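You operate a simulated robot arm through the tools that you are given. There is no shell and no other tool. Be economical: measure what you need, move in short steps, check, and stop when the job is done.

You run a simulated two-armed robot. Do the job below in one go: nothing can be reset, and whatever is moved stays where it is left.

## Task
Close the wood drawer. Turn the dose dial to 6 kg. Fetch the 500 g bag from the top of the long bench and stand it on the shelf of the long bench. Lift the blue lid open. The order is free. Set down upright: bag.

The check looks at the end state, three seconds after you hand in, the way a careful person would. Anything else that was tipped, shoved, dropped, spilled or broken makes it a failure. A push-on lid holds only when it is set on centred and level and pressed home; a screw cap is set on level and turned clockwise until tight.

## Robot
Two 7-joint arms with two-finger parallel grippers on one trunk, on a base that drives. Base frame: it is fixed to the floor where the robot stands at the start and does not move with it; the origin is under the middle of the robot, x ahead of it, y to its left, z up. Readings come in mm, degrees, newtons and seconds.
The left shoulder is at the start at [50, 177, 879], the right one opposite. With the tool pointing down near the work surface each hand reaches from about 100 to 620 mm from the robot's upright axis, wherever it stands, measured 20 degrees to its own side. Places, roughly: bag [-3250, 2750, 1000]; blue lid [2100, 1400, 1000]; dose dial [-1300, -1200, 1000]; shelf of the long bench [-3400, 3500, 400]; wood drawer [500, 0, 300]. Payload 3.43 kg a hand.
The TCP of each hand is the grasp point between the finger pads, 34 mm short of the fingertips. In the tool frame z runs along the fingers and y along their closing line. The gripper opens to 128 mm. The fingers are 24 mm wide and 12 mm thick; the gripper's body (48 by 130 mm) begins 96 mm behind the TCP.
Orientation is told as [roll, pitch, yaw] about the base's x, y, z axes, in that order, counted from this pose: with the fingers straight down and closing along the base's y, the tool's x points along the base's -x, its y along +y and its z along -z.

## Interface
- The arms move only by the tool arm_command. It takes "left_increments", "right_increments" or both (then of equal length, played together; a hand with none holds still); each is a list of rows, each a list of 7 numbers: the shift along the base's x, y, z in mm, then the turn, a rotation vector about the base's x, y, z in degrees, then the finger opening in mm, from 0 to 128. In form: [[x, y, z, rx, ry, rz, jaw], ...]. A call has 1 to 8 rows; each row is the pose to reach, as a shift and turn from the pose commanded when the call began. Rows are played at 5 a second. More than 50 mm and 8.6 degrees between two rows, or a gripper value outside its range, and nothing of the call is played. A pose out of reach is approached as far as the arm can. The call stops where the force on the tool passes 40 N (or 10 N more than at its start, if that is more) or the arm is blocked; 0.2 s more then pass. Each finger travels about 108 mm/s and halts on what it meets, pressing with about 28 N; the grip force reading is that of the motor and also rises with nothing between the fingers. The clock runs only during rows and for 0.2 s after the last one: add rows that repeat a pose to give the fingers time. The reply holds the time, the measured pose of the TCP, the force on the tool along the base axes, the opening and the grip force, in the units named above and with some noise, with the torque about the TCP (base axes, N m) and any sound that the robot's microphone picked up.
- Cameras (640 x 400 px; columns grow to the right, rows downward): "scene" is now at [135.4, 25.2, 1012.6]; the picture's right is [0.29, -0.96, 0.00], its down [-0.87, -0.26, -0.42] and it looks along [0.40, 0.12, -0.91] (base axes); focal length 283 px, centre (320, 200). "left" rides on the left gripper at [76, 11, -160] in its tool frame; the picture's right is [-0.15, 0.99, 0.00], its down [-0.88, -0.13, -0.46] and it looks along [-0.45, -0.07, 0.89] (tool axes); focal length 234 px, centre (320, 200). "right" rides on the right gripper at [76, -11, -160] in its tool frame; the picture's right is [0.15, 0.99, 0.00], its down [-0.88, 0.13, -0.46] and it looks along [-0.45, 0.07, 0.89] (tool axes); focal length 234 px, centre (320, 200). There is no depth. A picture from a camera that has moved, and an enlarged one, comes with that camera's place and axes in the base frame and with its lens. The place of the scene camera against the robot may be out by one fixed shift of up to 18 mm in any direction.
- snapshot(camera): a new picture of that camera. It takes no simulated time.
- move_column(by): slides the trunk up (or, below 0, down) by that many mm; the arms and the scene camera ride with it, the base frame stays. It gives what a move gives, with no picture.
- roll_base(legs): drives the robot by 1 to 6 legs, each [ahead, turn to the left] in mm and degrees, along the robot's own axes; the way and the turn of a leg run together, so that a leg with both is an arc; at most 1500 mm and 180 degrees a leg. The arms and the cameras ride along, it lands a little off, and it stops where it bumps. It gives what a move gives.
- turn_head(pan, tilt): turns the head with the scene camera to pan (to the left, within 80 degrees either way) and tilt (down, from -29 to 69), counted from straight ahead of the robot. It gives what a move gives.
- close_up(camera, box): a new picture of the part [left, top, right, bottom] of that camera's present view, enlarged. It takes no simulated time.
- finish_job(): hands the job in; it is judged then, once.

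Go step by step. Nothing tells you exact positions but the pictures and the camera data: compare them with the known pose of the tool, close in by small moves and look again before you grip or let go. The budget is 165 turns and 118 pictures, counting those below and the enlarged ones. Unless the task says otherwise, let go and move clear before handing in.

The tools are called after "Emit:" as a command line: name --argument value ..., lists and objects as JSON in quotes. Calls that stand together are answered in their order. arm_command: Moves the arms, as the interface text tells. Its arguments: {"type":"object","properties":{"left_increments":{"type":"array"},"right_increments":{"type":"array"}},"required":[]} The other tools are called the same way: move_column (by) slides the trunk up or down; roll_base (legs) drives the base; turn_head (pan, tilt) turns the head that bears the scene camera; snapshot (camera) takes a picture; close_up (camera, box) takes an enlarged picture of a part of a camera's view; finish_job () hands the job in.

At the start:

```text
time_s: 0.0
left_ee_pos: [375.2, 230.2, 589.7]
left_ee_rot: [0.0, 0.1, 0.1]
left_wrist_force: [0.0, -0.5, 0.6]
left_moment: [-0.02, 0.04, -0.02]
left_width: 128.1
left_grip_force: 0.0
right_ee_pos: [342.5, -147.3, 568.5]
right_ee_rot: [0.0, 0.0, 0.0]
right_wrist_force: [-0.8, 0.1, 0.5]
right_moment: [0.01, 0.03, 0.0]
right_width: 128.3
right_grip_force: 0.2
trunk travel left (down, up): [-50.0, 351.0]
robot x, y, heading: [-0.3, -2.6, 0.1]
head pan, tilt: [16.7, 65.2]
```

scene: 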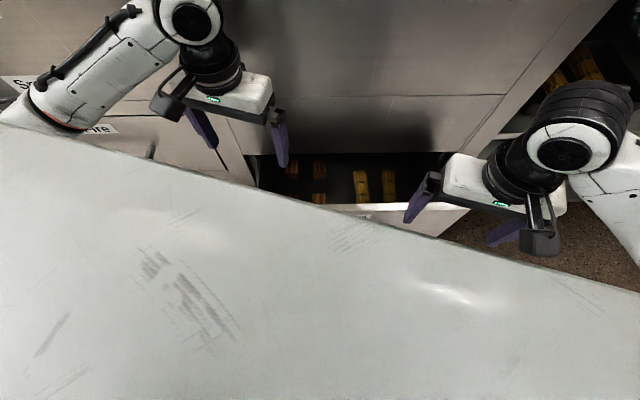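
right: 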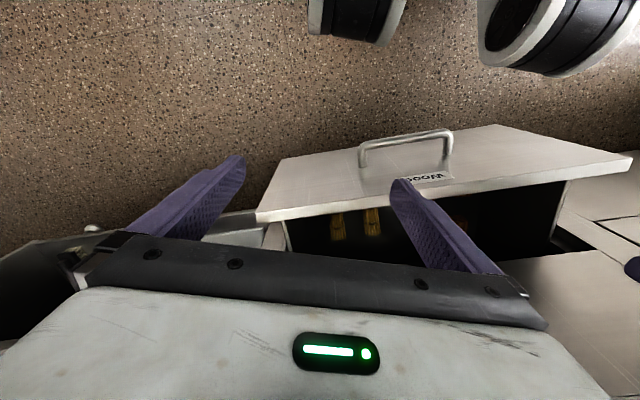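
left: 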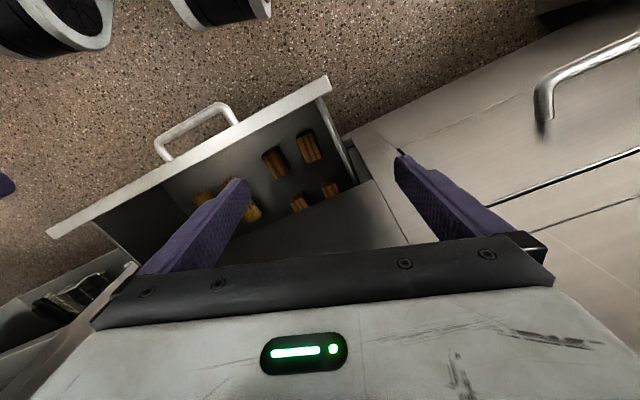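

The wood drawer is open, just ahead of and below the hands. I look around with the head to get the lay of the room.

Emit:
turn_head --pan 0 --tilt 45

Emit:
snapshot --camera "scene"

```text
time_s: 0.8
left_ee_pos: [375.3, 229.9, 589.4]
left_ee_rot: [0.0, 0.0, 0.0]
left_wrist_force: [-1.4, -0.1, -0.1]
left_moment: [0.04, -0.03, 0.03]
left_width: 127.8
left_grip_force: 0.1
right_ee_pos: [341.9, -147.6, 569.3]
right_ee_rot: [0.0, 0.0, 0.0]
right_wrist_force: [0.5, -0.1, -0.7]
right_moment: [-0.01, 0.02, 0.01]
right_width: 128.0
right_grip_force: 0.1
trunk travel left (down, up): [-50.0, 351.0]
robot x, y, heading: [-3.1, 0.8, -0.0]
head pan, tilt: [0.0, 45.0]
```

```text
114 pictures are left
camera scene: at [158.8, 8.0, 1037.8], right [0.0, -1.0, 0.0], down [-0.71, 0.0, -0.71], along [0.71, 0.0, -0.71], focal length 283 px, centre (320, 200)
```

scene: 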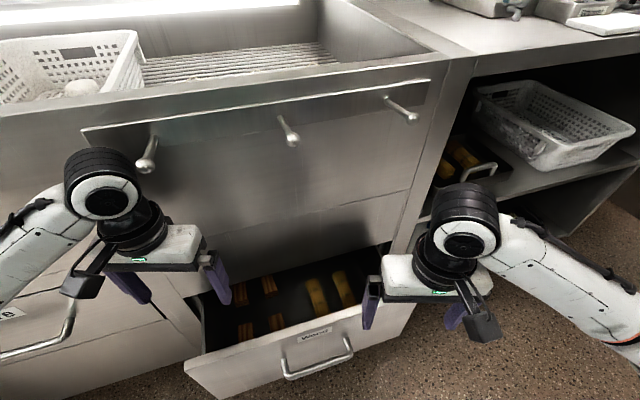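

The drawer's face sits about 18° to the left of my heading and is some 150 mm open, with its handle near (340, 5, 318). I square the base to it and back off to give the arm room.

Emit:
roll_base --legs '[[0, 18.4], [-160, 0]]'

Emit:
snapshot --camera "scene"

Emit:
snapshot --camera "right"

```text
time_s: 3.3
left_ee_pos: [134.8, 286.6, 591.3]
left_ee_rot: [-0.1, 0.0, 18.3]
left_wrist_force: [-0.7, -0.5, 0.2]
left_moment: [0.0, 0.01, -0.03]
left_width: 128.0
left_grip_force: 0.1
right_ee_pos: [219.9, -82.2, 568.8]
right_ee_rot: [0.0, 0.0, 18.2]
right_wrist_force: [0.1, 1.0, 0.0]
right_moment: [0.02, 0.03, 0.04]
right_width: 128.1
right_grip_force: 0.1
trunk travel left (down, up): [-50.0, 351.0]
robot x, y, heading: [-150.5, -50.8, 18.4]
head pan, tilt: [0.0, 45.0]
```

```text
113 pictures are left
camera scene: at [0.1, 5.4, 1037.9], right [0.31, -0.95, 0.0], down [-0.67, -0.22, -0.71], along [0.67, 0.22, -0.71], focal length 283 px, centre (320, 200)
```

scene: 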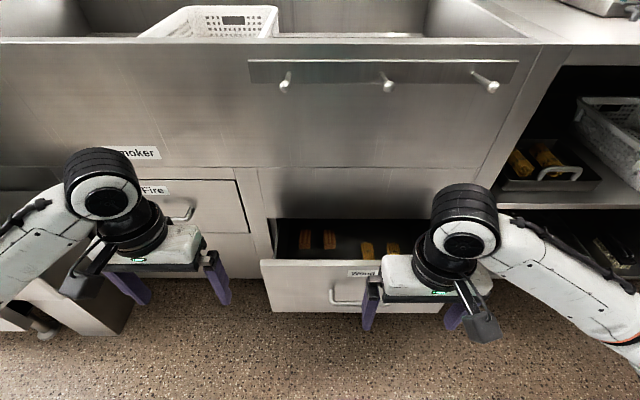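

```text
112 pictures are left
camera right: at [151.5, -116.3, 728.5], right [-0.45, 0.89, 0.0], down [0.8, 0.4, 0.46], along [0.41, 0.2, -0.89], focal length 234 px, centre (320, 200)
```

right: 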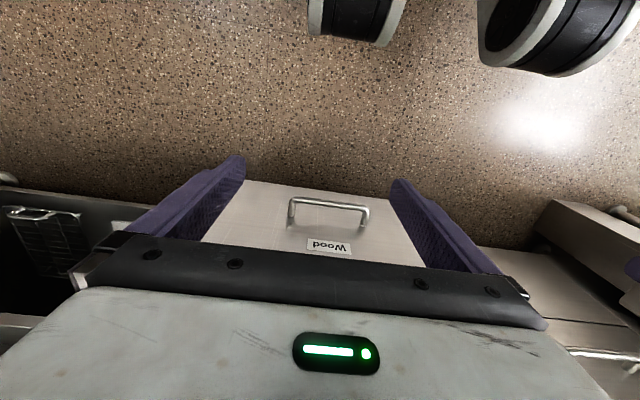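

The base is square to the drawer now, and its centre lies about 106 mm right of my axis with the face about 520 mm ahead. I close the right fingers, tilt them 45° forward and bring them in front of the panel above the handle.

Emit:
arm_command --right_increments '[[13, 11, -10, 2.4, -7.1, 0, 80], [26, 22, -40, 4.7, -14.2, 0, 40], [39, 34, -70, 7.1, -21.3, 0, 0], [52, 45, -100, 9.5, -28.4, 0, 0], [65, 57, -130, 11.8, -35.6, 0, 0], [77, 68, -155, 14.2, -42.7, 0, 0], [77, 68, -155, 14.2, -42.7, 0, 0]]'

Emit:
snapshot --camera "right"

Emit:
snapshot --camera "scene"

```text
time_s: 4.9
left_ee_pos: [133.9, 285.3, 591.1]
left_ee_rot: [-0.1, -0.1, 18.2]
left_wrist_force: [-0.4, -0.7, 0.8]
left_moment: [-0.01, -0.03, -0.06]
left_width: 127.9
left_grip_force: 0.0
right_ee_pos: [298.0, -12.9, 415.0]
right_ee_rot: [0.2, -45.0, 18.2]
right_wrist_force: [0.1, 0.0, -0.6]
right_moment: [0.0, -0.01, 0.02]
right_width: 0.1
right_grip_force: 28.3
trunk travel left (down, up): [-50.0, 351.0]
robot x, y, heading: [-151.2, -51.4, 18.0]
head pan, tilt: [0.0, 45.0]
```

```text
111 pictures are left
camera right: at [142.9, -76.2, 472.6], right [-0.41, 0.91, -0.1], down [0.24, 0.22, 0.95], along [0.88, 0.36, -0.31], focal length 234 px, centre (320, 200)
```

right: 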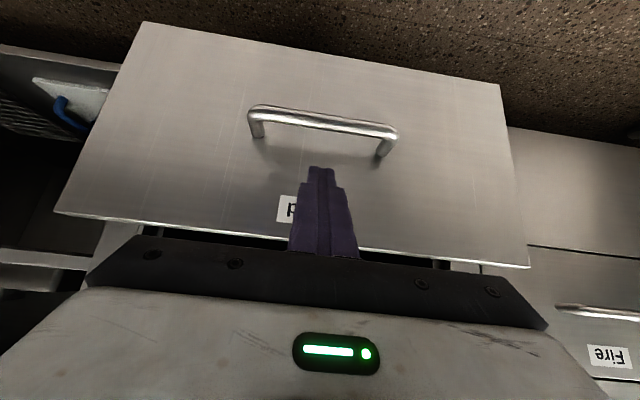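

```text
110 pictures are left
camera scene: at [0.0, 5.3, 1037.9], right [0.31, -0.95, 0.0], down [-0.67, -0.22, -0.71], along [0.67, 0.22, -0.71], focal length 283 px, centre (320, 200)
```

scene: 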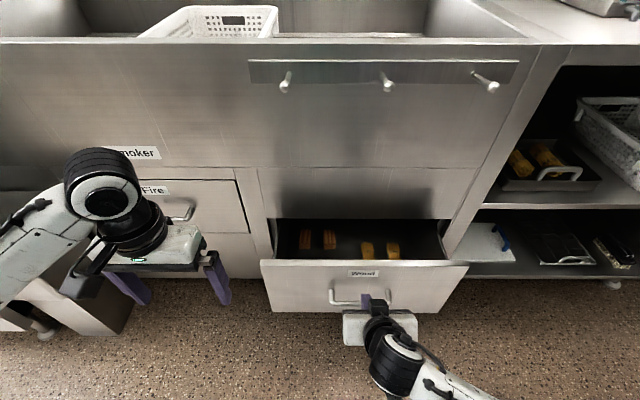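

The fingertips point at the panel, above the handle. I push straight ahead along the drawer's axis in short rows.

Emit:
arm_command --right_increments '[[24, 8, 0, 0, 0, 0, 0], [47, 16, 0, 0, 0, 0, 0], [66, 22, 0, 0, 0, 0, 0], [85, 28, 0, 0, 0, 0, 0], [104, 35, 0, 0, 0, 0, 0], [123, 41, 0, 0, 0, 0, 0], [142, 47, 0, 0, 0, 0, 0], [161, 53, 0, 0, 0, 0, 0]]'

Emit:
snapshot --camera "scene"

```text
time_s: 6.7
left_ee_pos: [134.5, 286.1, 588.9]
left_ee_rot: [0.0, 0.0, 18.3]
left_wrist_force: [-0.9, 0.0, 1.2]
left_moment: [-0.01, -0.02, 0.01]
left_width: 128.2
left_grip_force: 0.0
right_ee_pos: [458.2, 38.7, 414.9]
right_ee_rot: [0.1, -45.0, 18.2]
right_wrist_force: [-0.2, 0.5, -0.4]
right_moment: [0.0, -0.04, -0.01]
right_width: 0.0
right_grip_force: 27.9
trunk travel left (down, up): [-50.0, 351.0]
robot x, y, heading: [-152.8, -54.3, 18.3]
head pan, tilt: [0.0, 45.0]
```

```text
109 pictures are left
camera scene: at [0.0, 5.4, 1037.9], right [0.31, -0.95, 0.0], down [-0.67, -0.22, -0.71], along [0.67, 0.22, -0.71], focal length 283 px, centre (320, 200)
```

scene: 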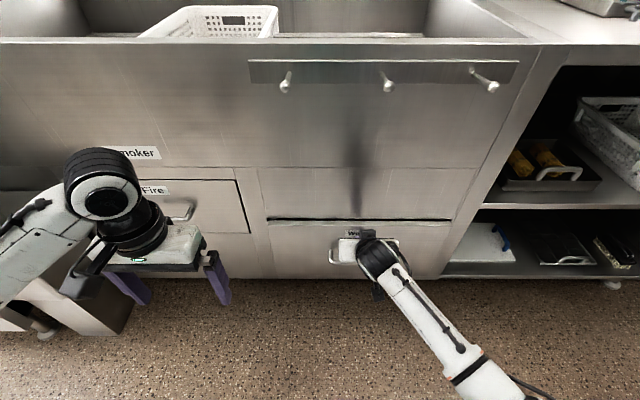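

The drawer is nearly shut. I keep pushing slowly until it seats.

Emit:
arm_command --right_increments '[[9, 3, 0, 0, 0, 0, 0], [19, 6, 0, 0, 0, 0, 0], [28, 9, 0, 0, 0, 0, 0], [36, 12, 0, 0, 0, 0, 0], [43, 14, 0, 0, 0, 0, 0], [50, 17, 0, 0, 0, 0, 0], [57, 19, 0, 0, 0, 0, 0]]'

Emit:
close_up --camera "scene" --box '[220, 150, 480, 312]'

```text
time_s: 7.5
left_ee_pos: [134.0, 285.7, 590.5]
left_ee_rot: [-0.1, 0.0, 18.2]
left_wrist_force: [0.0, -0.8, -0.6]
left_moment: [0.02, 0.0, -0.06]
left_width: 127.9
left_grip_force: 0.0
right_ee_pos: [478.5, 45.7, 410.8]
right_ee_rot: [0.1, -44.5, 18.2]
right_wrist_force: [-2.7, -1.3, 1.6]
right_moment: [0.0, -0.02, -0.02]
right_width: 0.0
right_grip_force: 28.2
trunk travel left (down, up): [-50.0, 351.0]
robot x, y, heading: [-153.3, -51.7, 18.3]
head pan, tilt: [0.0, 45.0]
stopped in row 3 (right hand): the force on the tool passed its limit at 59 N (the readings are from after the stop); the commanded pose is now the measured one
```

```text
2.46 times, centred on (350, 231) of scene
camera zoom: at [-0.3, 5.1, 1037.8], right [0.31, -0.95, 0.0], down [-0.67, -0.22, -0.71], along [0.67, 0.22, -0.71], focal length 697 px, centre (246, 124)
```

zoom: 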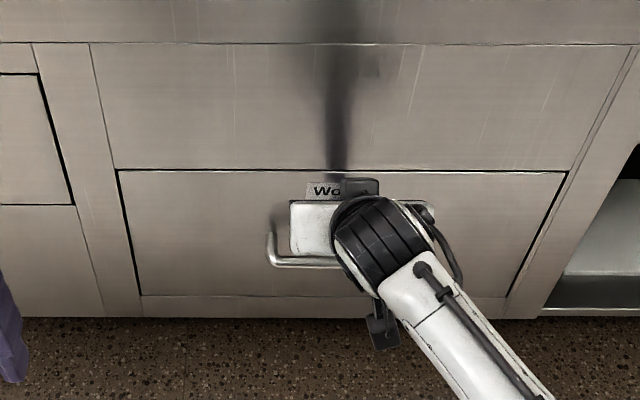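

The drawer is closed flush. I pull the hand straight back, then raise it again and undo the tilt.

Emit:
arm_command --right_increments '[[-35, -12, 0, 0, 0, 0, 0], [-75, -25, 0, 0, 0, 0, 0], [-115, -38, 0, -2, 6, 0, 0], [-150, -50, 40, -4.3, 13.5, 0, 0], [-180, -60, 80, -6.8, 21, 0, 0], [-200, -70, 115, -9.2, 28.5, 0, 0], [-220, -80, 150, -11.7, 36.5, 0, 0], [-230, -90, 180, -14.1, 42.5, 0, 0]]'

Emit:
turn_head --pan 80 --tilt 15

Emit:
snapshot --camera "scene"

Emit:
turn_head --pan -80 --tilt 15

Emit:
snapshot --camera "scene"

Emit:
turn_head --pan 0 --tilt 10

Emit:
snapshot --camera "scene"

```text
refused: row 4 steps farther than a row can; nothing moved
```

```text
time_s: 9.0
left_ee_pos: [133.5, 285.6, 589.4]
left_ee_rot: [0.1, 0.0, 18.2]
left_wrist_force: [0.2, -0.2, -0.3]
left_moment: [0.01, 0.01, -0.03]
left_width: 128.0
left_grip_force: 0.1
right_ee_pos: [478.8, 45.8, 410.9]
right_ee_rot: [0.0, -44.5, 18.2]
right_wrist_force: [-5.8, -0.8, 0.6]
right_moment: [0.0, 0.07, 0.01]
right_width: 0.0
right_grip_force: 27.6
trunk travel left (down, up): [-50.0, 351.0]
robot x, y, heading: [-152.1, -51.5, 18.3]
head pan, tilt: [80.0, 15.0]
```

```text
107 pictures are left
camera scene: at [-90.9, 72.1, 1084.7], right [0.99, 0.14, 0.0], down [0.04, -0.26, -0.97], along [-0.14, 0.96, -0.26], focal length 283 px, centre (320, 200)
```

scene: 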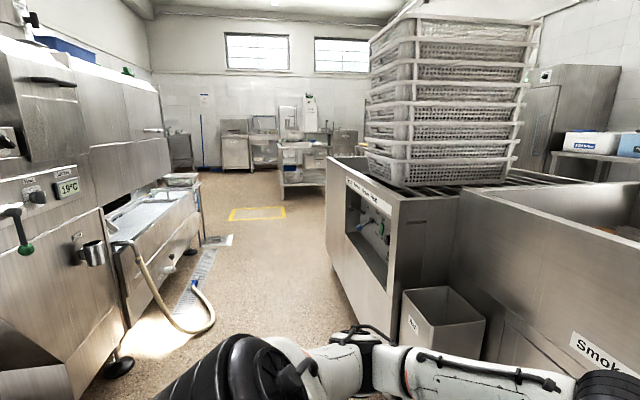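

```text
time_s: 11.4
left_ee_pos: [134.0, 285.5, 589.1]
left_ee_rot: [0.0, 0.0, 18.2]
left_wrist_force: [0.3, -0.3, -0.3]
left_moment: [0.01, -0.03, 0.03]
left_width: 127.8
left_grip_force: 0.1
right_ee_pos: [478.3, 45.5, 410.7]
right_ee_rot: [0.1, -44.5, 18.2]
right_wrist_force: [-10.0, -1.0, 0.9]
right_moment: [-0.03, 0.17, 0.04]
right_width: 0.0
right_grip_force: 28.1
trunk travel left (down, up): [-50.0, 351.0]
robot x, y, heading: [-151.6, -51.6, 18.0]
head pan, tilt: [-80.0, 15.0]
```

```text
106 pictures are left
camera scene: at [-33.3, -102.6, 1084.7], right [-0.88, -0.47, 0.0], down [-0.12, 0.23, -0.97], along [0.46, -0.85, -0.26], focal length 283 px, centre (320, 200)
```

scene: 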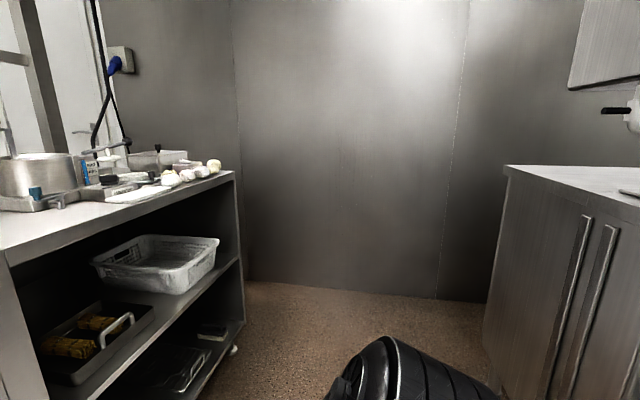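

```text
time_s: 13.0
left_ee_pos: [135.0, 284.8, 590.6]
left_ee_rot: [0.0, 0.0, 18.2]
left_wrist_force: [0.6, -0.4, 0.3]
left_moment: [-0.01, -0.02, 0.01]
left_width: 127.8
left_grip_force: 0.1
right_ee_pos: [479.3, 45.7, 410.6]
right_ee_rot: [0.1, -44.6, 18.3]
right_wrist_force: [-11.6, -1.1, -1.0]
right_moment: [-0.05, 0.2, 0.05]
right_width: 0.0
right_grip_force: 28.3
trunk travel left (down, up): [-50.0, 351.0]
robot x, y, heading: [-148.8, -49.6, 18.2]
head pan, tilt: [0.0, 10.0]
```

```text
105 pictures are left
camera scene: at [10.8, 8.7, 1092.9], right [0.31, -0.95, 0.0], down [-0.16, -0.05, -0.98], along [0.94, 0.31, -0.17], focal length 283 px, centre (320, 200)
```

scene: 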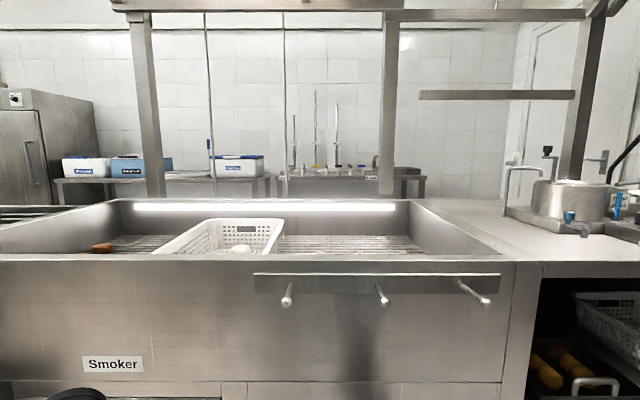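

The blue-lidded cooler stands on a table behind the smoker bench, the dial's counter is behind me on the right, and the long bench lies behind on the left. The retreat was refused for step size, so I replay it with smaller rows.

Emit:
arm_command --right_increments '[[-35, -12, 0, 0, 0, 0, 0], [-75, -25, 0, 0, 0, 0, 0], [-110, -36, 15, -2, 6, 0, 0], [-135, -46, 45, -4.3, 13.5, 0, 0], [-160, -55, 80, -6.8, 21, 0, 0], [-185, -65, 115, -9.2, 28.5, 0, 0], [-210, -75, 147, -11.7, 36.5, 0, 0], [-230, -85, 178, -14.1, 42.5, 0, 0]]'

Emit:
roll_base --legs '[[-150, 0], [0, 150]]'

Emit:
snapshot --camera "scene"

```text
time_s: 14.6
left_ee_pos: [133.0, 285.4, 589.8]
left_ee_rot: [-0.1, 0.0, 18.2]
left_wrist_force: [-0.2, 0.0, 0.1]
left_moment: [0.01, -0.01, 0.01]
left_width: 127.9
left_grip_force: 0.0
right_ee_pos: [329.3, -153.0, 506.2]
right_ee_rot: [-17.8, -9.7, 17.4]
right_wrist_force: [0.2, 1.0, 0.1]
right_moment: [0.01, 0.03, 0.03]
right_width: 0.1
right_grip_force: 27.9
right hand out of reach, approached as far as the arm can: row 7
trunk travel left (down, up): [-50.0, 351.0]
robot x, y, heading: [-151.7, -53.2, 18.2]
head pan, tilt: [0.0, 10.0]
stopped in row 7 (right hand): the arm was blocked; the commanded pose is now the measured one
```

```text
time_s: 18.7
left_ee_pos: [-400.9, 333.9, 601.5]
left_ee_rot: [-1.3, -1.9, 73.9]
left_wrist_force: [-1.4, -0.4, -0.7]
left_moment: [0.0, -0.01, 0.01]
left_width: 128.1
left_grip_force: 0.1
right_ee_pos: [58.1, 252.3, 505.4]
right_ee_rot: [-17.9, -9.5, 74.2]
right_wrist_force: [0.2, -0.4, 0.3]
right_moment: [0.01, -0.02, 0.0]
right_width: 0.1
right_grip_force: 27.9
trunk travel left (down, up): [-50.0, 351.0]
robot x, y, heading: [-292.6, -96.1, 74.5]
head pan, tilt: [0.0, 10.0]
stopped in leg 2: the robot was blocked; the commanded pose is now the measured one
```

```text
104 pictures are left
camera scene: at [-240.2, 72.7, 1092.3], right [0.96, -0.26, 0.0], down [-0.05, -0.17, -0.98], along [0.26, 0.95, -0.18], focal length 283 px, centre (320, 200)
```

scene: 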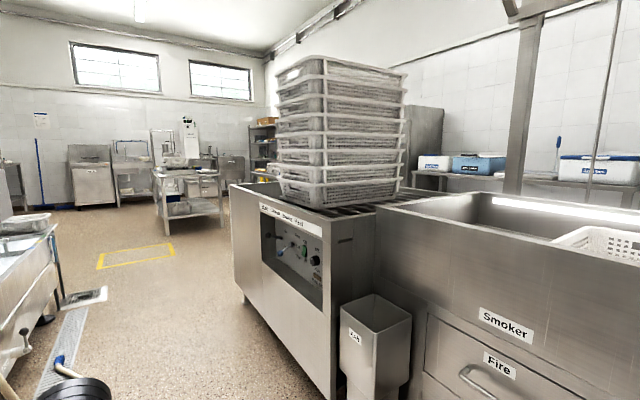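

Turning left was blocked; something on my left touched the left arm. I look there before moving on.

Emit:
turn_head --pan 60 --tilt 40

Emit:
snapshot --camera "scene"

Emit:
snapshot --camera "left"

```text
time_s: 20.0
left_ee_pos: [-402.1, 334.3, 600.9]
left_ee_rot: [-1.3, -1.9, 73.8]
left_wrist_force: [1.1, 0.3, -0.2]
left_moment: [-0.02, 0.06, -0.02]
left_width: 128.2
left_grip_force: 0.0
right_ee_pos: [57.9, 253.6, 504.8]
right_ee_rot: [-17.8, -9.5, 74.3]
right_wrist_force: [1.0, -0.3, 0.3]
right_moment: [0.01, -0.02, -0.01]
right_width: 0.0
right_grip_force: 28.4
trunk travel left (down, up): [-50.0, 351.0]
robot x, y, heading: [-291.0, -93.4, 74.7]
head pan, tilt: [60.0, 40.0]
```

```text
103 pictures are left
camera scene: at [-324.7, 44.2, 1044.9], right [0.71, 0.7, 0.0], down [0.45, -0.46, -0.77], along [-0.54, 0.54, -0.64], focal length 283 px, centre (320, 200)
```

scene: 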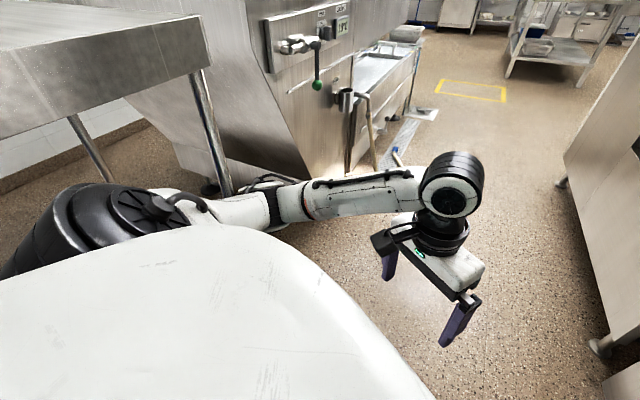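

```text
102 pictures are left
camera left: at [-438.0, 261.9, 759.5], right [-0.91, 0.42, -0.02], down [0.36, 0.8, 0.49], along [0.22, 0.43, -0.87], focal length 234 px, centre (320, 200)
```

left: 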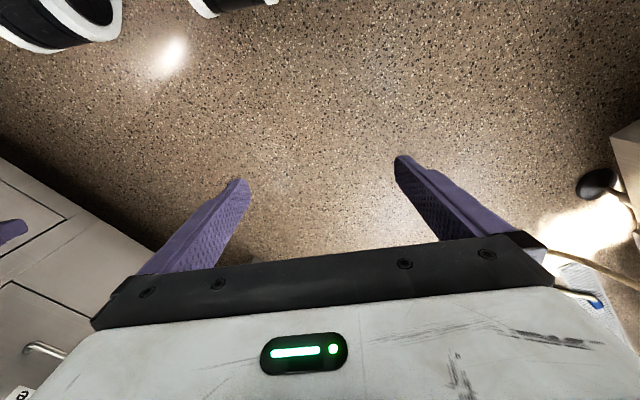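

Emit:
turn_head --pan 80 --tilt 20

Emit:
snapshot --camera "scene"

Emit:
turn_head --pan -80 --tilt 35

Emit:
snapshot --camera "scene"

```text
time_s: 20.9
left_ee_pos: [-402.8, 334.4, 601.2]
left_ee_rot: [-1.2, -1.8, 73.9]
left_wrist_force: [0.2, -0.6, 0.5]
left_moment: [0.0, 0.0, 0.0]
left_width: 127.8
left_grip_force: 0.1
right_ee_pos: [57.0, 253.1, 504.9]
right_ee_rot: [-17.9, -9.4, 74.4]
right_wrist_force: [0.2, -0.7, -0.4]
right_moment: [0.01, 0.02, -0.01]
right_width: 0.1
right_grip_force: 27.5
trunk travel left (down, up): [-50.0, 351.0]
robot x, y, heading: [-291.9, -94.5, 74.8]
head pan, tilt: [80.0, 20.0]
```

```text
101 pictures are left
camera scene: at [-348.9, 23.6, 1076.3], right [0.43, 0.9, 0.0], down [0.31, -0.15, -0.94], along [-0.85, 0.4, -0.34], focal length 283 px, centre (320, 200)
```

scene: 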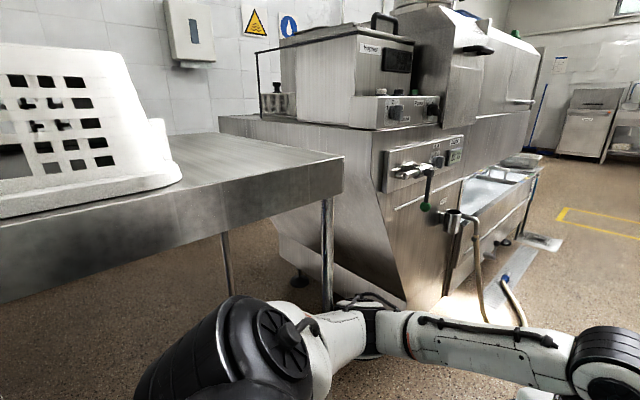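

```text
time_s: 23.3
left_ee_pos: [-401.4, 333.5, 599.8]
left_ee_rot: [-1.3, -1.7, 73.8]
left_wrist_force: [-1.2, -0.8, 0.6]
left_moment: [0.03, 0.03, 0.0]
left_width: 128.0
left_grip_force: 0.1
right_ee_pos: [56.7, 252.8, 504.9]
right_ee_rot: [-17.9, -9.4, 74.4]
right_wrist_force: [0.0, 0.5, 0.1]
right_moment: [0.02, 0.02, -0.01]
right_width: 0.2
right_grip_force: 28.3
trunk travel left (down, up): [-50.0, 351.0]
robot x, y, heading: [-294.0, -96.2, 74.7]
head pan, tilt: [-80.0, 35.0]
```

```text
100 pictures are left
camera scene: at [-177.1, -24.0, 1052.2], right [-0.09, -1.0, 0.0], down [-0.57, 0.05, -0.82], along [0.81, -0.08, -0.58], focal length 283 px, centre (320, 200)
```

scene: 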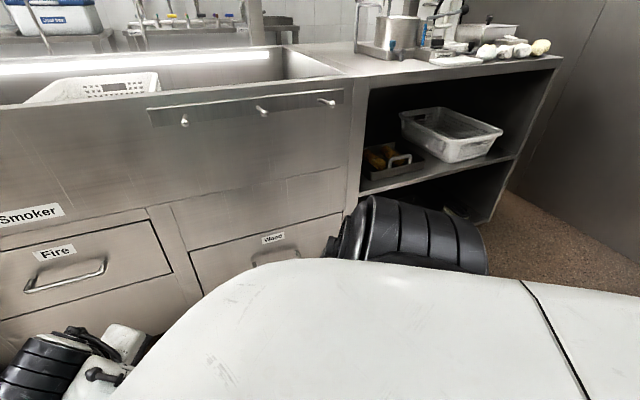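

My best reading is that the left elbow touched the basket table on my left, which is closer than I assumed. I turn back the free way, move to mid-corridor, then turn right towards the dial side.

Emit:
roll_base --legs '[[0, -56.5], [180, 0], [0, -70]]'

Emit:
turn_head --pan -70 --tilt 15

Emit:
snapshot --camera "scene"

```text
time_s: 30.4
left_ee_pos: [289.0, -196.2, 600.9]
left_ee_rot: [-1.3, -1.9, -51.8]
left_wrist_force: [-0.8, -0.2, 0.1]
left_moment: [-0.02, 0.05, 0.01]
left_width: 127.9
left_grip_force: 0.0
right_ee_pos: [-44.2, -522.8, 507.7]
right_ee_rot: [-18.0, -9.7, -51.3]
right_wrist_force: [0.1, -0.1, -0.2]
right_moment: [-0.03, -0.02, 0.0]
right_width: 0.1
right_grip_force: 28.0
trunk travel left (down, up): [-50.0, 351.0]
robot x, y, heading: [-124.1, -37.5, -50.8]
head pan, tilt: [-80.0, 35.0]
```

```text
time_s: 31.2
left_ee_pos: [287.8, -196.6, 600.4]
left_ee_rot: [-1.2, -1.9, -51.8]
left_wrist_force: [0.7, 0.7, 0.5]
left_moment: [0.02, -0.01, 0.0]
left_width: 128.0
left_grip_force: 0.0
right_ee_pos: [-44.4, -522.6, 506.1]
right_ee_rot: [-17.8, -9.6, -51.3]
right_wrist_force: [-0.3, 0.3, 0.0]
right_moment: [-0.02, -0.01, 0.0]
right_width: 0.1
right_grip_force: 27.9
trunk travel left (down, up): [-50.0, 351.0]
robot x, y, heading: [-126.8, -31.3, -50.7]
head pan, tilt: [-70.0, 15.0]
```

```text
99 pictures are left
camera scene: at [-118.9, -163.3, 1084.6], right [-0.86, 0.51, 0.0], down [0.13, 0.22, -0.97], along [-0.49, -0.83, -0.26], focal length 283 px, centre (320, 200)
```

scene: 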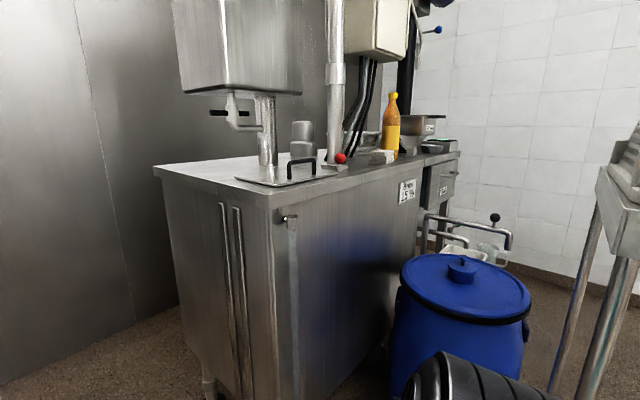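

Emit:
close_up --camera "scene" --box '[330, 60, 530, 185]'

```text
3.20 times, centred on (430, 122) of scene
camera zoom: at [-118.9, -163.3, 1084.6], right [-0.86, 0.51, 0.0], down [0.13, 0.22, -0.97], along [-0.49, -0.83, -0.26], focal length 907 px, centre (-32, 448)
```

zoom: 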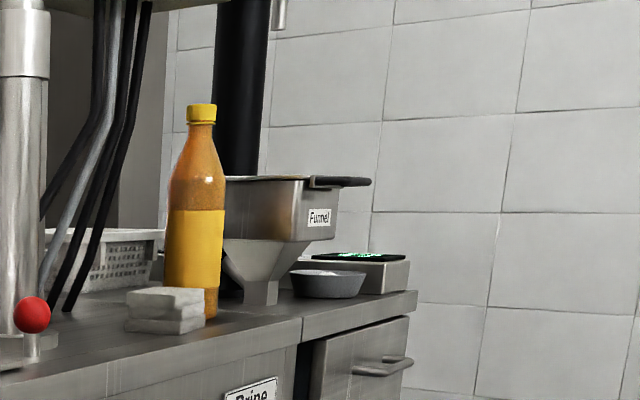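

The dial's place is on a brine counter behind a blue barrel. I raise the trunk for an overview of the floor space and the counter top.

Emit:
move_column --by 350

Emit:
turn_head --pan -72 --tilt 30

Emit:
snapshot --camera "scene"

```text
time_s: 34.6
left_ee_pos: [288.0, -195.9, 951.3]
left_ee_rot: [-1.3, -1.9, -51.8]
left_wrist_force: [-0.7, 0.1, -0.3]
left_moment: [-0.02, 0.03, 0.01]
left_width: 128.0
left_grip_force: 0.1
right_ee_pos: [-44.5, -522.2, 857.4]
right_ee_rot: [-17.9, -9.6, -51.3]
right_wrist_force: [-0.8, -0.5, 0.8]
right_moment: [0.0, -0.03, 0.02]
right_width: 0.0
right_grip_force: 28.1
trunk travel left (down, up): [-400.0, 1.0]
robot x, y, heading: [-128.2, -38.9, -50.6]
head pan, tilt: [-70.0, 15.0]
```

```text
time_s: 35.4
left_ee_pos: [288.6, -196.9, 952.3]
left_ee_rot: [-1.2, -2.0, -51.8]
left_wrist_force: [-0.7, -0.9, -1.0]
left_moment: [0.01, -0.01, 0.0]
left_width: 128.2
left_grip_force: 0.1
right_ee_pos: [-45.3, -524.1, 857.0]
right_ee_rot: [-17.9, -9.7, -51.3]
right_wrist_force: [-0.6, 0.0, -0.5]
right_moment: [-0.01, 0.01, -0.03]
right_width: 0.1
right_grip_force: 28.0
trunk travel left (down, up): [-400.0, 1.0]
robot x, y, heading: [-121.9, -36.2, -50.9]
head pan, tilt: [-72.0, 30.0]
```

```text
97 pictures are left
camera scene: at [-120.0, -159.1, 1410.6], right [-0.84, 0.54, 0.0], down [0.27, 0.42, -0.87], along [-0.47, -0.73, -0.5], focal length 283 px, centre (320, 200)
```

scene: 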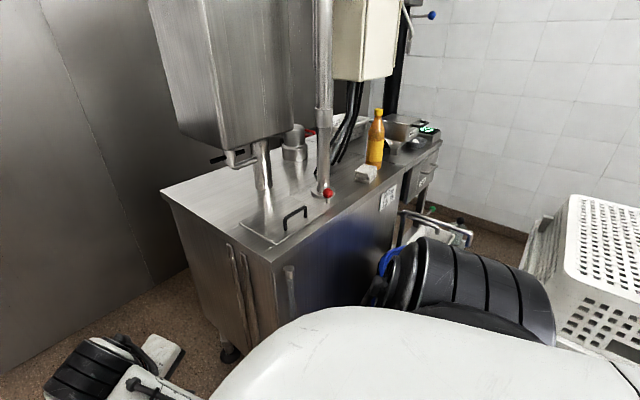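

The dial stands beyond the counter's far end, where the black post is, so I need a view from further round. I edge forward for clearance and turn further right.

Emit:
roll_base --legs '[[110, 0], [0, -45]]'

Emit:
turn_head --pan -55 --tilt 25

Emit:
snapshot --camera "scene"

```text
time_s: 38.6
left_ee_pos: [127.9, -524.2, 950.9]
left_ee_rot: [-1.3, -1.8, -96.5]
left_wrist_force: [-0.5, 0.4, 0.3]
left_moment: [0.0, -0.01, 0.03]
left_width: 128.3
left_grip_force: 0.1
right_ee_pos: [-339.7, -522.2, 857.2]
right_ee_rot: [-17.9, -9.9, -96.2]
right_wrist_force: [-0.6, -0.2, 0.0]
right_moment: [-0.01, 0.02, 0.04]
right_width: 0.0
right_grip_force: 28.2
trunk travel left (down, up): [-400.0, 1.0]
robot x, y, heading: [-50.4, -121.4, -95.3]
head pan, tilt: [-72.0, 30.0]
```

```text
time_s: 39.4
left_ee_pos: [128.2, -525.2, 952.2]
left_ee_rot: [-1.3, -1.9, -96.5]
left_wrist_force: [0.2, 0.5, -0.3]
left_moment: [-0.02, -0.01, 0.02]
left_width: 128.1
left_grip_force: 0.1
right_ee_pos: [-339.5, -522.6, 858.0]
right_ee_rot: [-17.9, -9.8, -96.1]
right_wrist_force: [-0.4, 0.2, -0.2]
right_moment: [0.01, -0.02, -0.02]
right_width: 0.0
right_grip_force: 28.1
trunk travel left (down, up): [-400.0, 1.0]
robot x, y, heading: [-52.7, -121.8, -95.6]
head pan, tilt: [-55.0, 25.0]
```

```text
96 pictures are left
camera scene: at [-132.5, -229.3, 1418.5], right [-0.49, 0.87, 0.0], down [0.37, 0.21, -0.91], along [-0.79, -0.45, -0.42], focal length 283 px, centre (320, 200)
```

scene: 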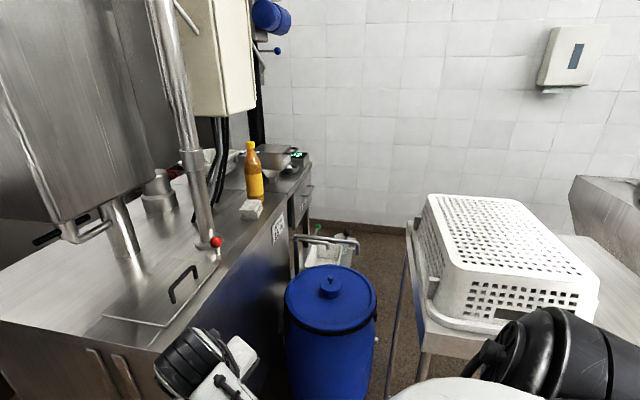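

Emit:
close_up --camera "scene" --box '[210, 100, 370, 200]'

Emit:
close_up --camera "scene" --box '[180, 0, 340, 100]'

```text
4.00 times, centred on (290, 150) of scene
camera zoom: at [-132.5, -229.3, 1418.5], right [-0.49, 0.87, 0.0], down [0.37, 0.21, -0.91], along [-0.79, -0.45, -0.42], focal length 1133 px, centre (440, 400)
```

zoom: 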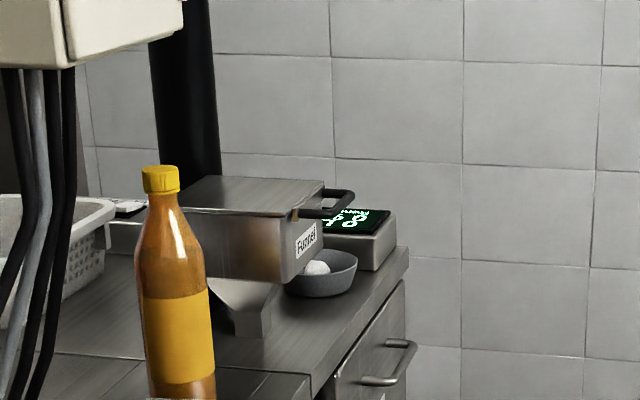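

```text
4.00 times, centred on (260, 50) of scene
camera zoom: at [-132.5, -229.3, 1418.5], right [-0.49, 0.87, 0.0], down [0.37, 0.21, -0.91], along [-0.79, -0.45, -0.42], focal length 1133 px, centre (560, 800)
```

zoom: 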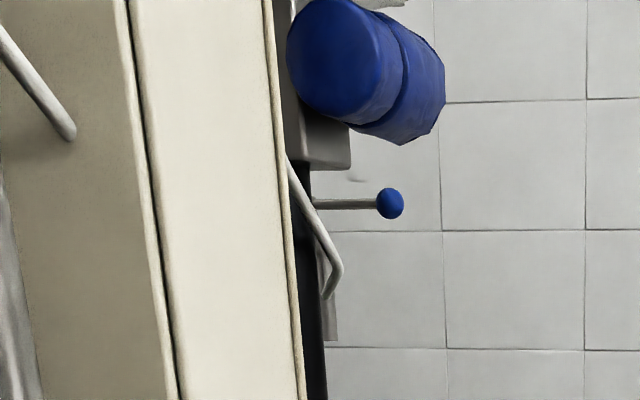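

Emit:
close_up --camera "scene" --box '[280, 140, 320, 165]'

Emit:
turn_head --pan -75 --tilt 35

Emit:
snapshot --camera "scene"

```text
16.00 times, centred on (300, 152) of scene
camera zoom: at [-132.5, -229.3, 1418.5], right [-0.49, 0.87, 0.0], down [0.37, 0.21, -0.91], along [-0.79, -0.45, -0.42], focal length 4533 px, centre (640, 960)
```

zoom: 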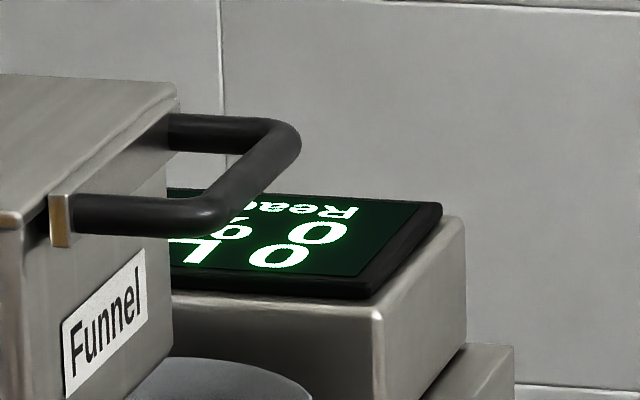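

```text
time_s: 40.2
left_ee_pos: [128.4, -524.1, 950.7]
left_ee_rot: [-1.3, -1.9, -96.5]
left_wrist_force: [-0.9, 0.4, -0.5]
left_moment: [0.01, -0.01, 0.0]
left_width: 127.8
left_grip_force: 0.1
right_ee_pos: [-339.1, -523.1, 857.5]
right_ee_rot: [-17.9, -9.9, -96.1]
right_wrist_force: [0.3, 0.0, -0.2]
right_moment: [-0.03, 0.01, 0.03]
right_width: 0.0
right_grip_force: 27.7
trunk travel left (down, up): [-400.0, 1.0]
robot x, y, heading: [-53.8, -122.5, -95.6]
head pan, tilt: [-75.0, 35.0]
```

```text
92 pictures are left
camera scene: at [-139.1, -198.6, 1402.7], right [-0.17, 0.99, 0.0], down [0.57, 0.1, -0.82], along [-0.81, -0.14, -0.57], focal length 283 px, centre (320, 200)
```

scene: 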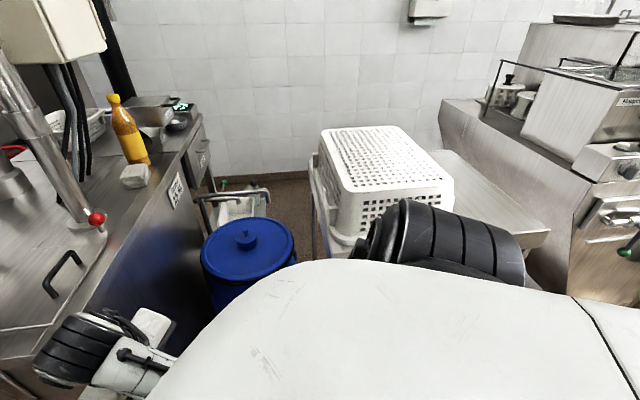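

The dial seems to face the west end of the counter. The barrel and the table block the way from here, so it must be approached around the back of the machine row. I turn back towards the open lane, heading for the long bench first and surveying the alley on the way.

Emit:
roll_base --legs '[[0, 113.5], [35, 0], [0, 90]]'

Emit:
turn_head --pan 0 --tilt 20

Emit:
snapshot --camera "scene"

Emit:
turn_head --pan 50 --tilt 35

Emit:
snapshot --camera "scene"

```text
time_s: 46.9
left_ee_pos: [211.5, 263.2, 951.5]
left_ee_rot: [-1.3, -1.8, 27.4]
left_wrist_force: [0.3, 1.0, -1.2]
left_moment: [-0.02, -0.03, 0.02]
left_width: 127.9
left_grip_force: 0.0
right_ee_pos: [470.1, -139.0, 857.0]
right_ee_rot: [-19.2, -8.6, 26.4]
right_wrist_force: [-5.5, -2.6, 2.3]
right_moment: [-0.03, 0.08, 0.02]
right_width: 0.0
right_grip_force: 28.1
trunk travel left (down, up): [-400.0, 1.0]
robot x, y, heading: [-20.9, -113.8, 28.7]
head pan, tilt: [-75.0, 35.0]
stopped in leg 3: the force on the tool passed its limit at 60 N (the readings are from after the stop); the commanded pose is now the measured one
```

```text
time_s: 48.4
left_ee_pos: [212.6, 262.7, 951.6]
left_ee_rot: [-1.2, -1.8, 27.5]
left_wrist_force: [0.6, -1.1, 0.2]
left_moment: [0.03, 0.0, 0.02]
left_width: 127.9
left_grip_force: 0.0
right_ee_pos: [470.9, -138.4, 856.9]
right_ee_rot: [-19.2, -8.7, 26.3]
right_wrist_force: [-7.1, -4.5, 1.6]
right_moment: [-0.02, 0.07, 0.05]
right_width: 0.0
right_grip_force: 27.9
trunk travel left (down, up): [-400.0, 1.0]
robot x, y, heading: [-20.4, -109.6, 28.2]
head pan, tilt: [0.0, 20.0]
```

```text
91 pictures are left
camera scene: at [130.3, -26.7, 1426.7], right [0.48, -0.88, 0.0], down [-0.3, -0.16, -0.94], along [0.83, 0.45, -0.34], focal length 283 px, centre (320, 200)
```

scene: 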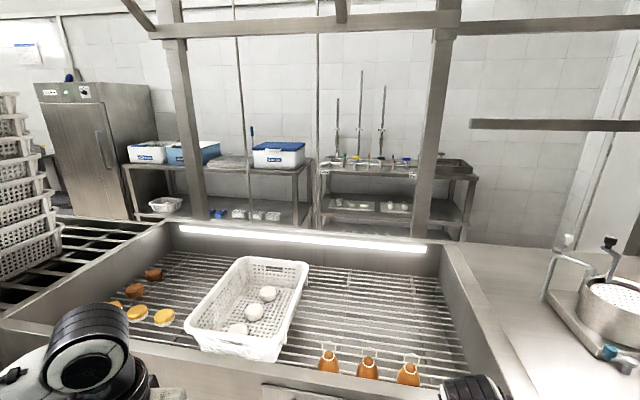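

```text
time_s: 49.5
left_ee_pos: [212.8, 263.4, 951.9]
left_ee_rot: [-1.3, -1.9, 27.5]
left_wrist_force: [0.3, -0.7, -1.6]
left_moment: [-0.02, -0.03, -0.02]
left_width: 128.0
left_grip_force: 0.1
right_ee_pos: [469.5, -137.9, 856.2]
right_ee_rot: [-19.1, -8.5, 26.4]
right_wrist_force: [-8.0, -5.5, 0.5]
right_moment: [-0.07, 0.07, 0.07]
right_width: 0.0
right_grip_force: 27.8
trunk travel left (down, up): [-400.0, 1.0]
robot x, y, heading: [-18.0, -110.0, 28.3]
head pan, tilt: [50.0, 35.0]
```

```text
90 pictures are left
camera scene: at [66.2, 15.2, 1402.8], right [0.98, -0.2, 0.0], down [-0.12, -0.56, -0.82], along [0.17, 0.8, -0.57], focal length 283 px, centre (320, 200)
```

scene: 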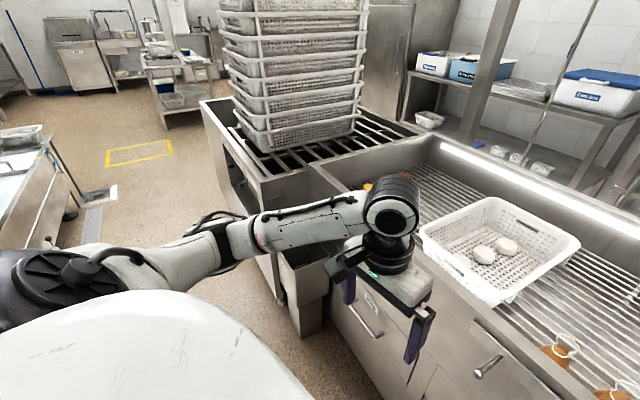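

The right hand grazed the smoker front at (470, −138). I back off and then turn to the lane.

Emit:
roll_base --legs '[[-90, 0], [0, 79]]'

Emit:
snapshot --camera "scene"

```text
time_s: 54.1
left_ee_pos: [-415.1, 148.1, 953.6]
left_ee_rot: [-1.5, -2.2, 106.1]
left_wrist_force: [0.6, -0.5, 0.3]
left_moment: [0.01, -0.02, -0.01]
left_width: 127.9
left_grip_force: 0.0
right_ee_pos: [20.0, 322.3, 855.9]
right_ee_rot: [-18.5, -8.6, 105.5]
right_wrist_force: [0.6, -0.6, 0.9]
right_moment: [0.0, 0.01, -0.01]
right_width: 0.0
right_grip_force: 27.6
trunk travel left (down, up): [-400.0, 1.0]
robot x, y, heading: [-98.7, -153.5, 107.2]
head pan, tilt: [50.0, 35.0]
stopped in leg 2: the robot was blocked; the commanded pose is now the measured one
```

```text
89 pictures are left
camera scene: at [-188.9, -44.2, 1403.0], right [0.38, 0.92, 0.0], down [0.53, -0.22, -0.82], along [-0.76, 0.31, -0.57], focal length 283 px, centre (320, 200)
```

scene: 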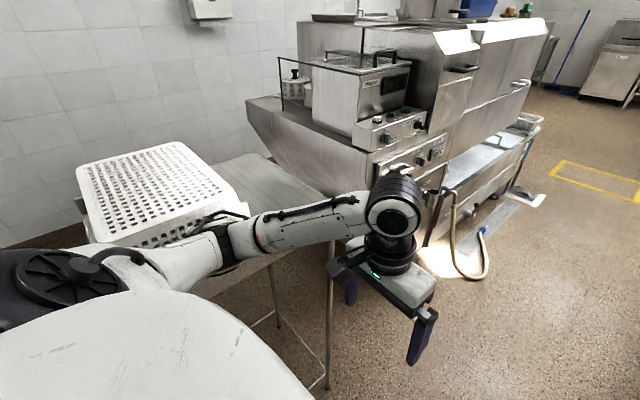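

The left elbow is brushing the white basket. I turn away to the right, go forward, and straighten up in the lane.

Emit:
roll_base --legs '[[0, -22], [320, 0], [0, 20]]'

Emit:
snapshot --camera "scene"

Emit:
turn_head --pan 80 --tilt 30

Emit:
snapshot --camera "scene"

```text
time_s: 58.5
left_ee_pos: [-382.0, 477.9, 952.5]
left_ee_rot: [-1.5, -2.0, 104.1]
left_wrist_force: [-0.2, 0.6, 0.2]
left_moment: [0.02, -0.02, -0.01]
left_width: 127.8
left_grip_force: 0.0
right_ee_pos: [59.2, 638.5, 856.1]
right_ee_rot: [-18.5, -8.5, 103.4]
right_wrist_force: [-0.2, 0.4, -0.3]
right_moment: [-0.03, -0.03, 0.03]
right_width: 0.0
right_grip_force: 28.2
trunk travel left (down, up): [-400.0, 1.0]
robot x, y, heading: [-70.3, 167.7, 105.5]
head pan, tilt: [50.0, 35.0]
```

```text
88 pictures are left
camera scene: at [-163.4, 279.2, 1402.7], right [0.42, 0.91, 0.0], down [0.52, -0.24, -0.82], along [-0.74, 0.34, -0.57], focal length 283 px, centre (320, 200)
```

scene: 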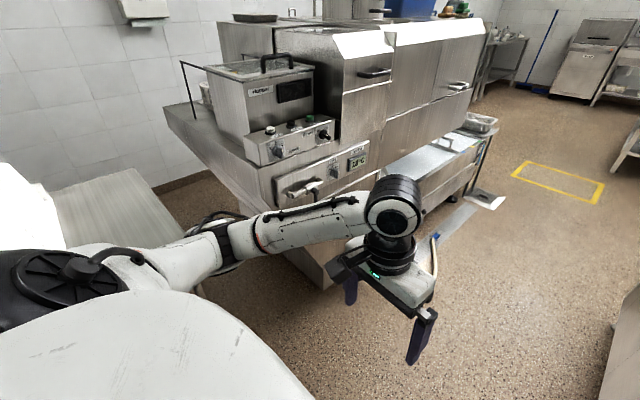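

```text
time_s: 59.4
left_ee_pos: [-381.6, 480.0, 951.1]
left_ee_rot: [-1.6, -1.9, 104.2]
left_wrist_force: [-0.8, 0.1, 0.3]
left_moment: [0.04, 0.0, -0.01]
left_width: 127.9
left_grip_force: 0.0
right_ee_pos: [60.3, 637.7, 856.0]
right_ee_rot: [-18.5, -8.6, 103.4]
right_wrist_force: [0.5, -0.2, 0.7]
right_moment: [0.06, -0.01, -0.03]
right_width: 0.1
right_grip_force: 28.5
trunk travel left (down, up): [-400.0, 1.0]
robot x, y, heading: [-71.8, 170.2, 105.5]
head pan, tilt: [80.0, 30.0]
```

```text
87 pictures are left
camera scene: at [-172.8, 234.3, 1410.5], right [-0.09, 1.0, 0.0], down [0.5, 0.05, -0.87], along [-0.86, -0.08, -0.5], focal length 283 px, centre (320, 200)
```

scene: 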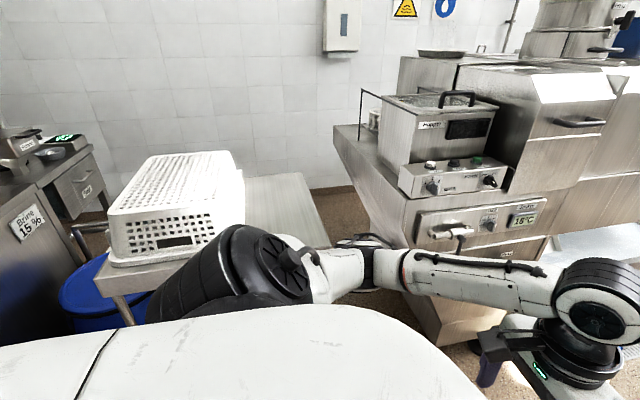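

I narrow the arms for the tight lane by reaching both hands forward and inward.

Emit:
arm_command --left_increments '[[12, 31, 0, 0, 0, 0, 60], [24, 62, 0, 0, 0, 0, 20], [36, 93, 0, 0, 0, 0, 20], [48, 124, 0, 0, 0, 0, 20], [60, 155, 0, 0, 0, 0, 20], [73, 186, 0, 0, 0, 0, 20]]' --right_increments '[[-27, 17, 0, 0, 0, 0, 0], [-54, 34, 0, 0, 0, 0, 0], [-81, 51, 0, 0, 0, 0, 0], [-108, 68, 0, 0, 0, 0, 0], [-135, 84, 0, 0, 0, 0, 0], [-162, 100, 0, 0, 0, 0, 0]]'

Emit:
turn_head --pan 60 --tilt 45

Emit:
snapshot --camera "scene"

```text
time_s: 60.8
left_ee_pos: [-308.7, 666.1, 951.0]
left_ee_rot: [-1.5, -2.0, 104.3]
left_wrist_force: [0.3, -0.2, 0.7]
left_moment: [0.01, 0.03, -0.01]
left_width: 20.0
left_grip_force: 0.1
right_ee_pos: [-87.6, 734.7, 843.8]
right_ee_rot: [-19.6, -7.4, 103.0]
right_wrist_force: [-0.3, -0.2, 0.8]
right_moment: [-0.02, -0.01, -0.01]
right_width: 0.5
right_grip_force: 27.8
trunk travel left (down, up): [-400.0, 1.0]
robot x, y, heading: [-69.8, 166.2, 105.6]
head pan, tilt: [80.0, 30.0]
```

```text
time_s: 61.7
left_ee_pos: [-308.7, 666.5, 951.7]
left_ee_rot: [-1.5, -2.0, 104.2]
left_wrist_force: [0.3, 0.3, -0.8]
left_moment: [-0.01, -0.03, -0.03]
left_width: 20.3
left_grip_force: 0.0
right_ee_pos: [-86.9, 736.3, 847.7]
right_ee_rot: [-19.6, -7.8, 102.6]
right_wrist_force: [0.3, -0.3, -0.2]
right_moment: [0.01, -0.01, -0.03]
right_width: 0.2
right_grip_force: 27.8
trunk travel left (down, up): [-400.0, 1.0]
robot x, y, heading: [-72.1, 170.3, 105.3]
head pan, tilt: [60.0, 45.0]
```

```text
86 pictures are left
camera scene: at [-161.4, 263.2, 1387.9], right [0.25, 0.97, 0.0], down [0.68, -0.18, -0.71], along [-0.68, 0.18, -0.71], focal length 283 px, centre (320, 200)
```

scene: 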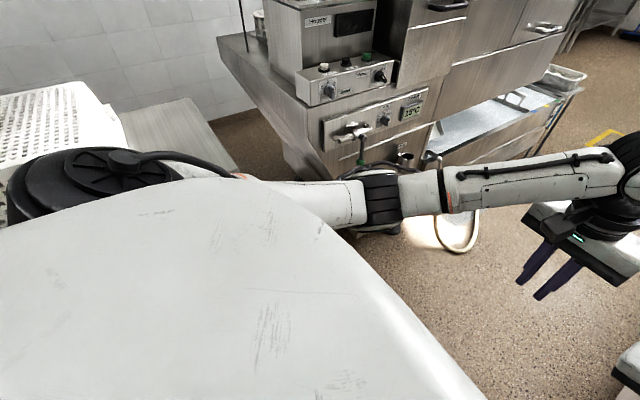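

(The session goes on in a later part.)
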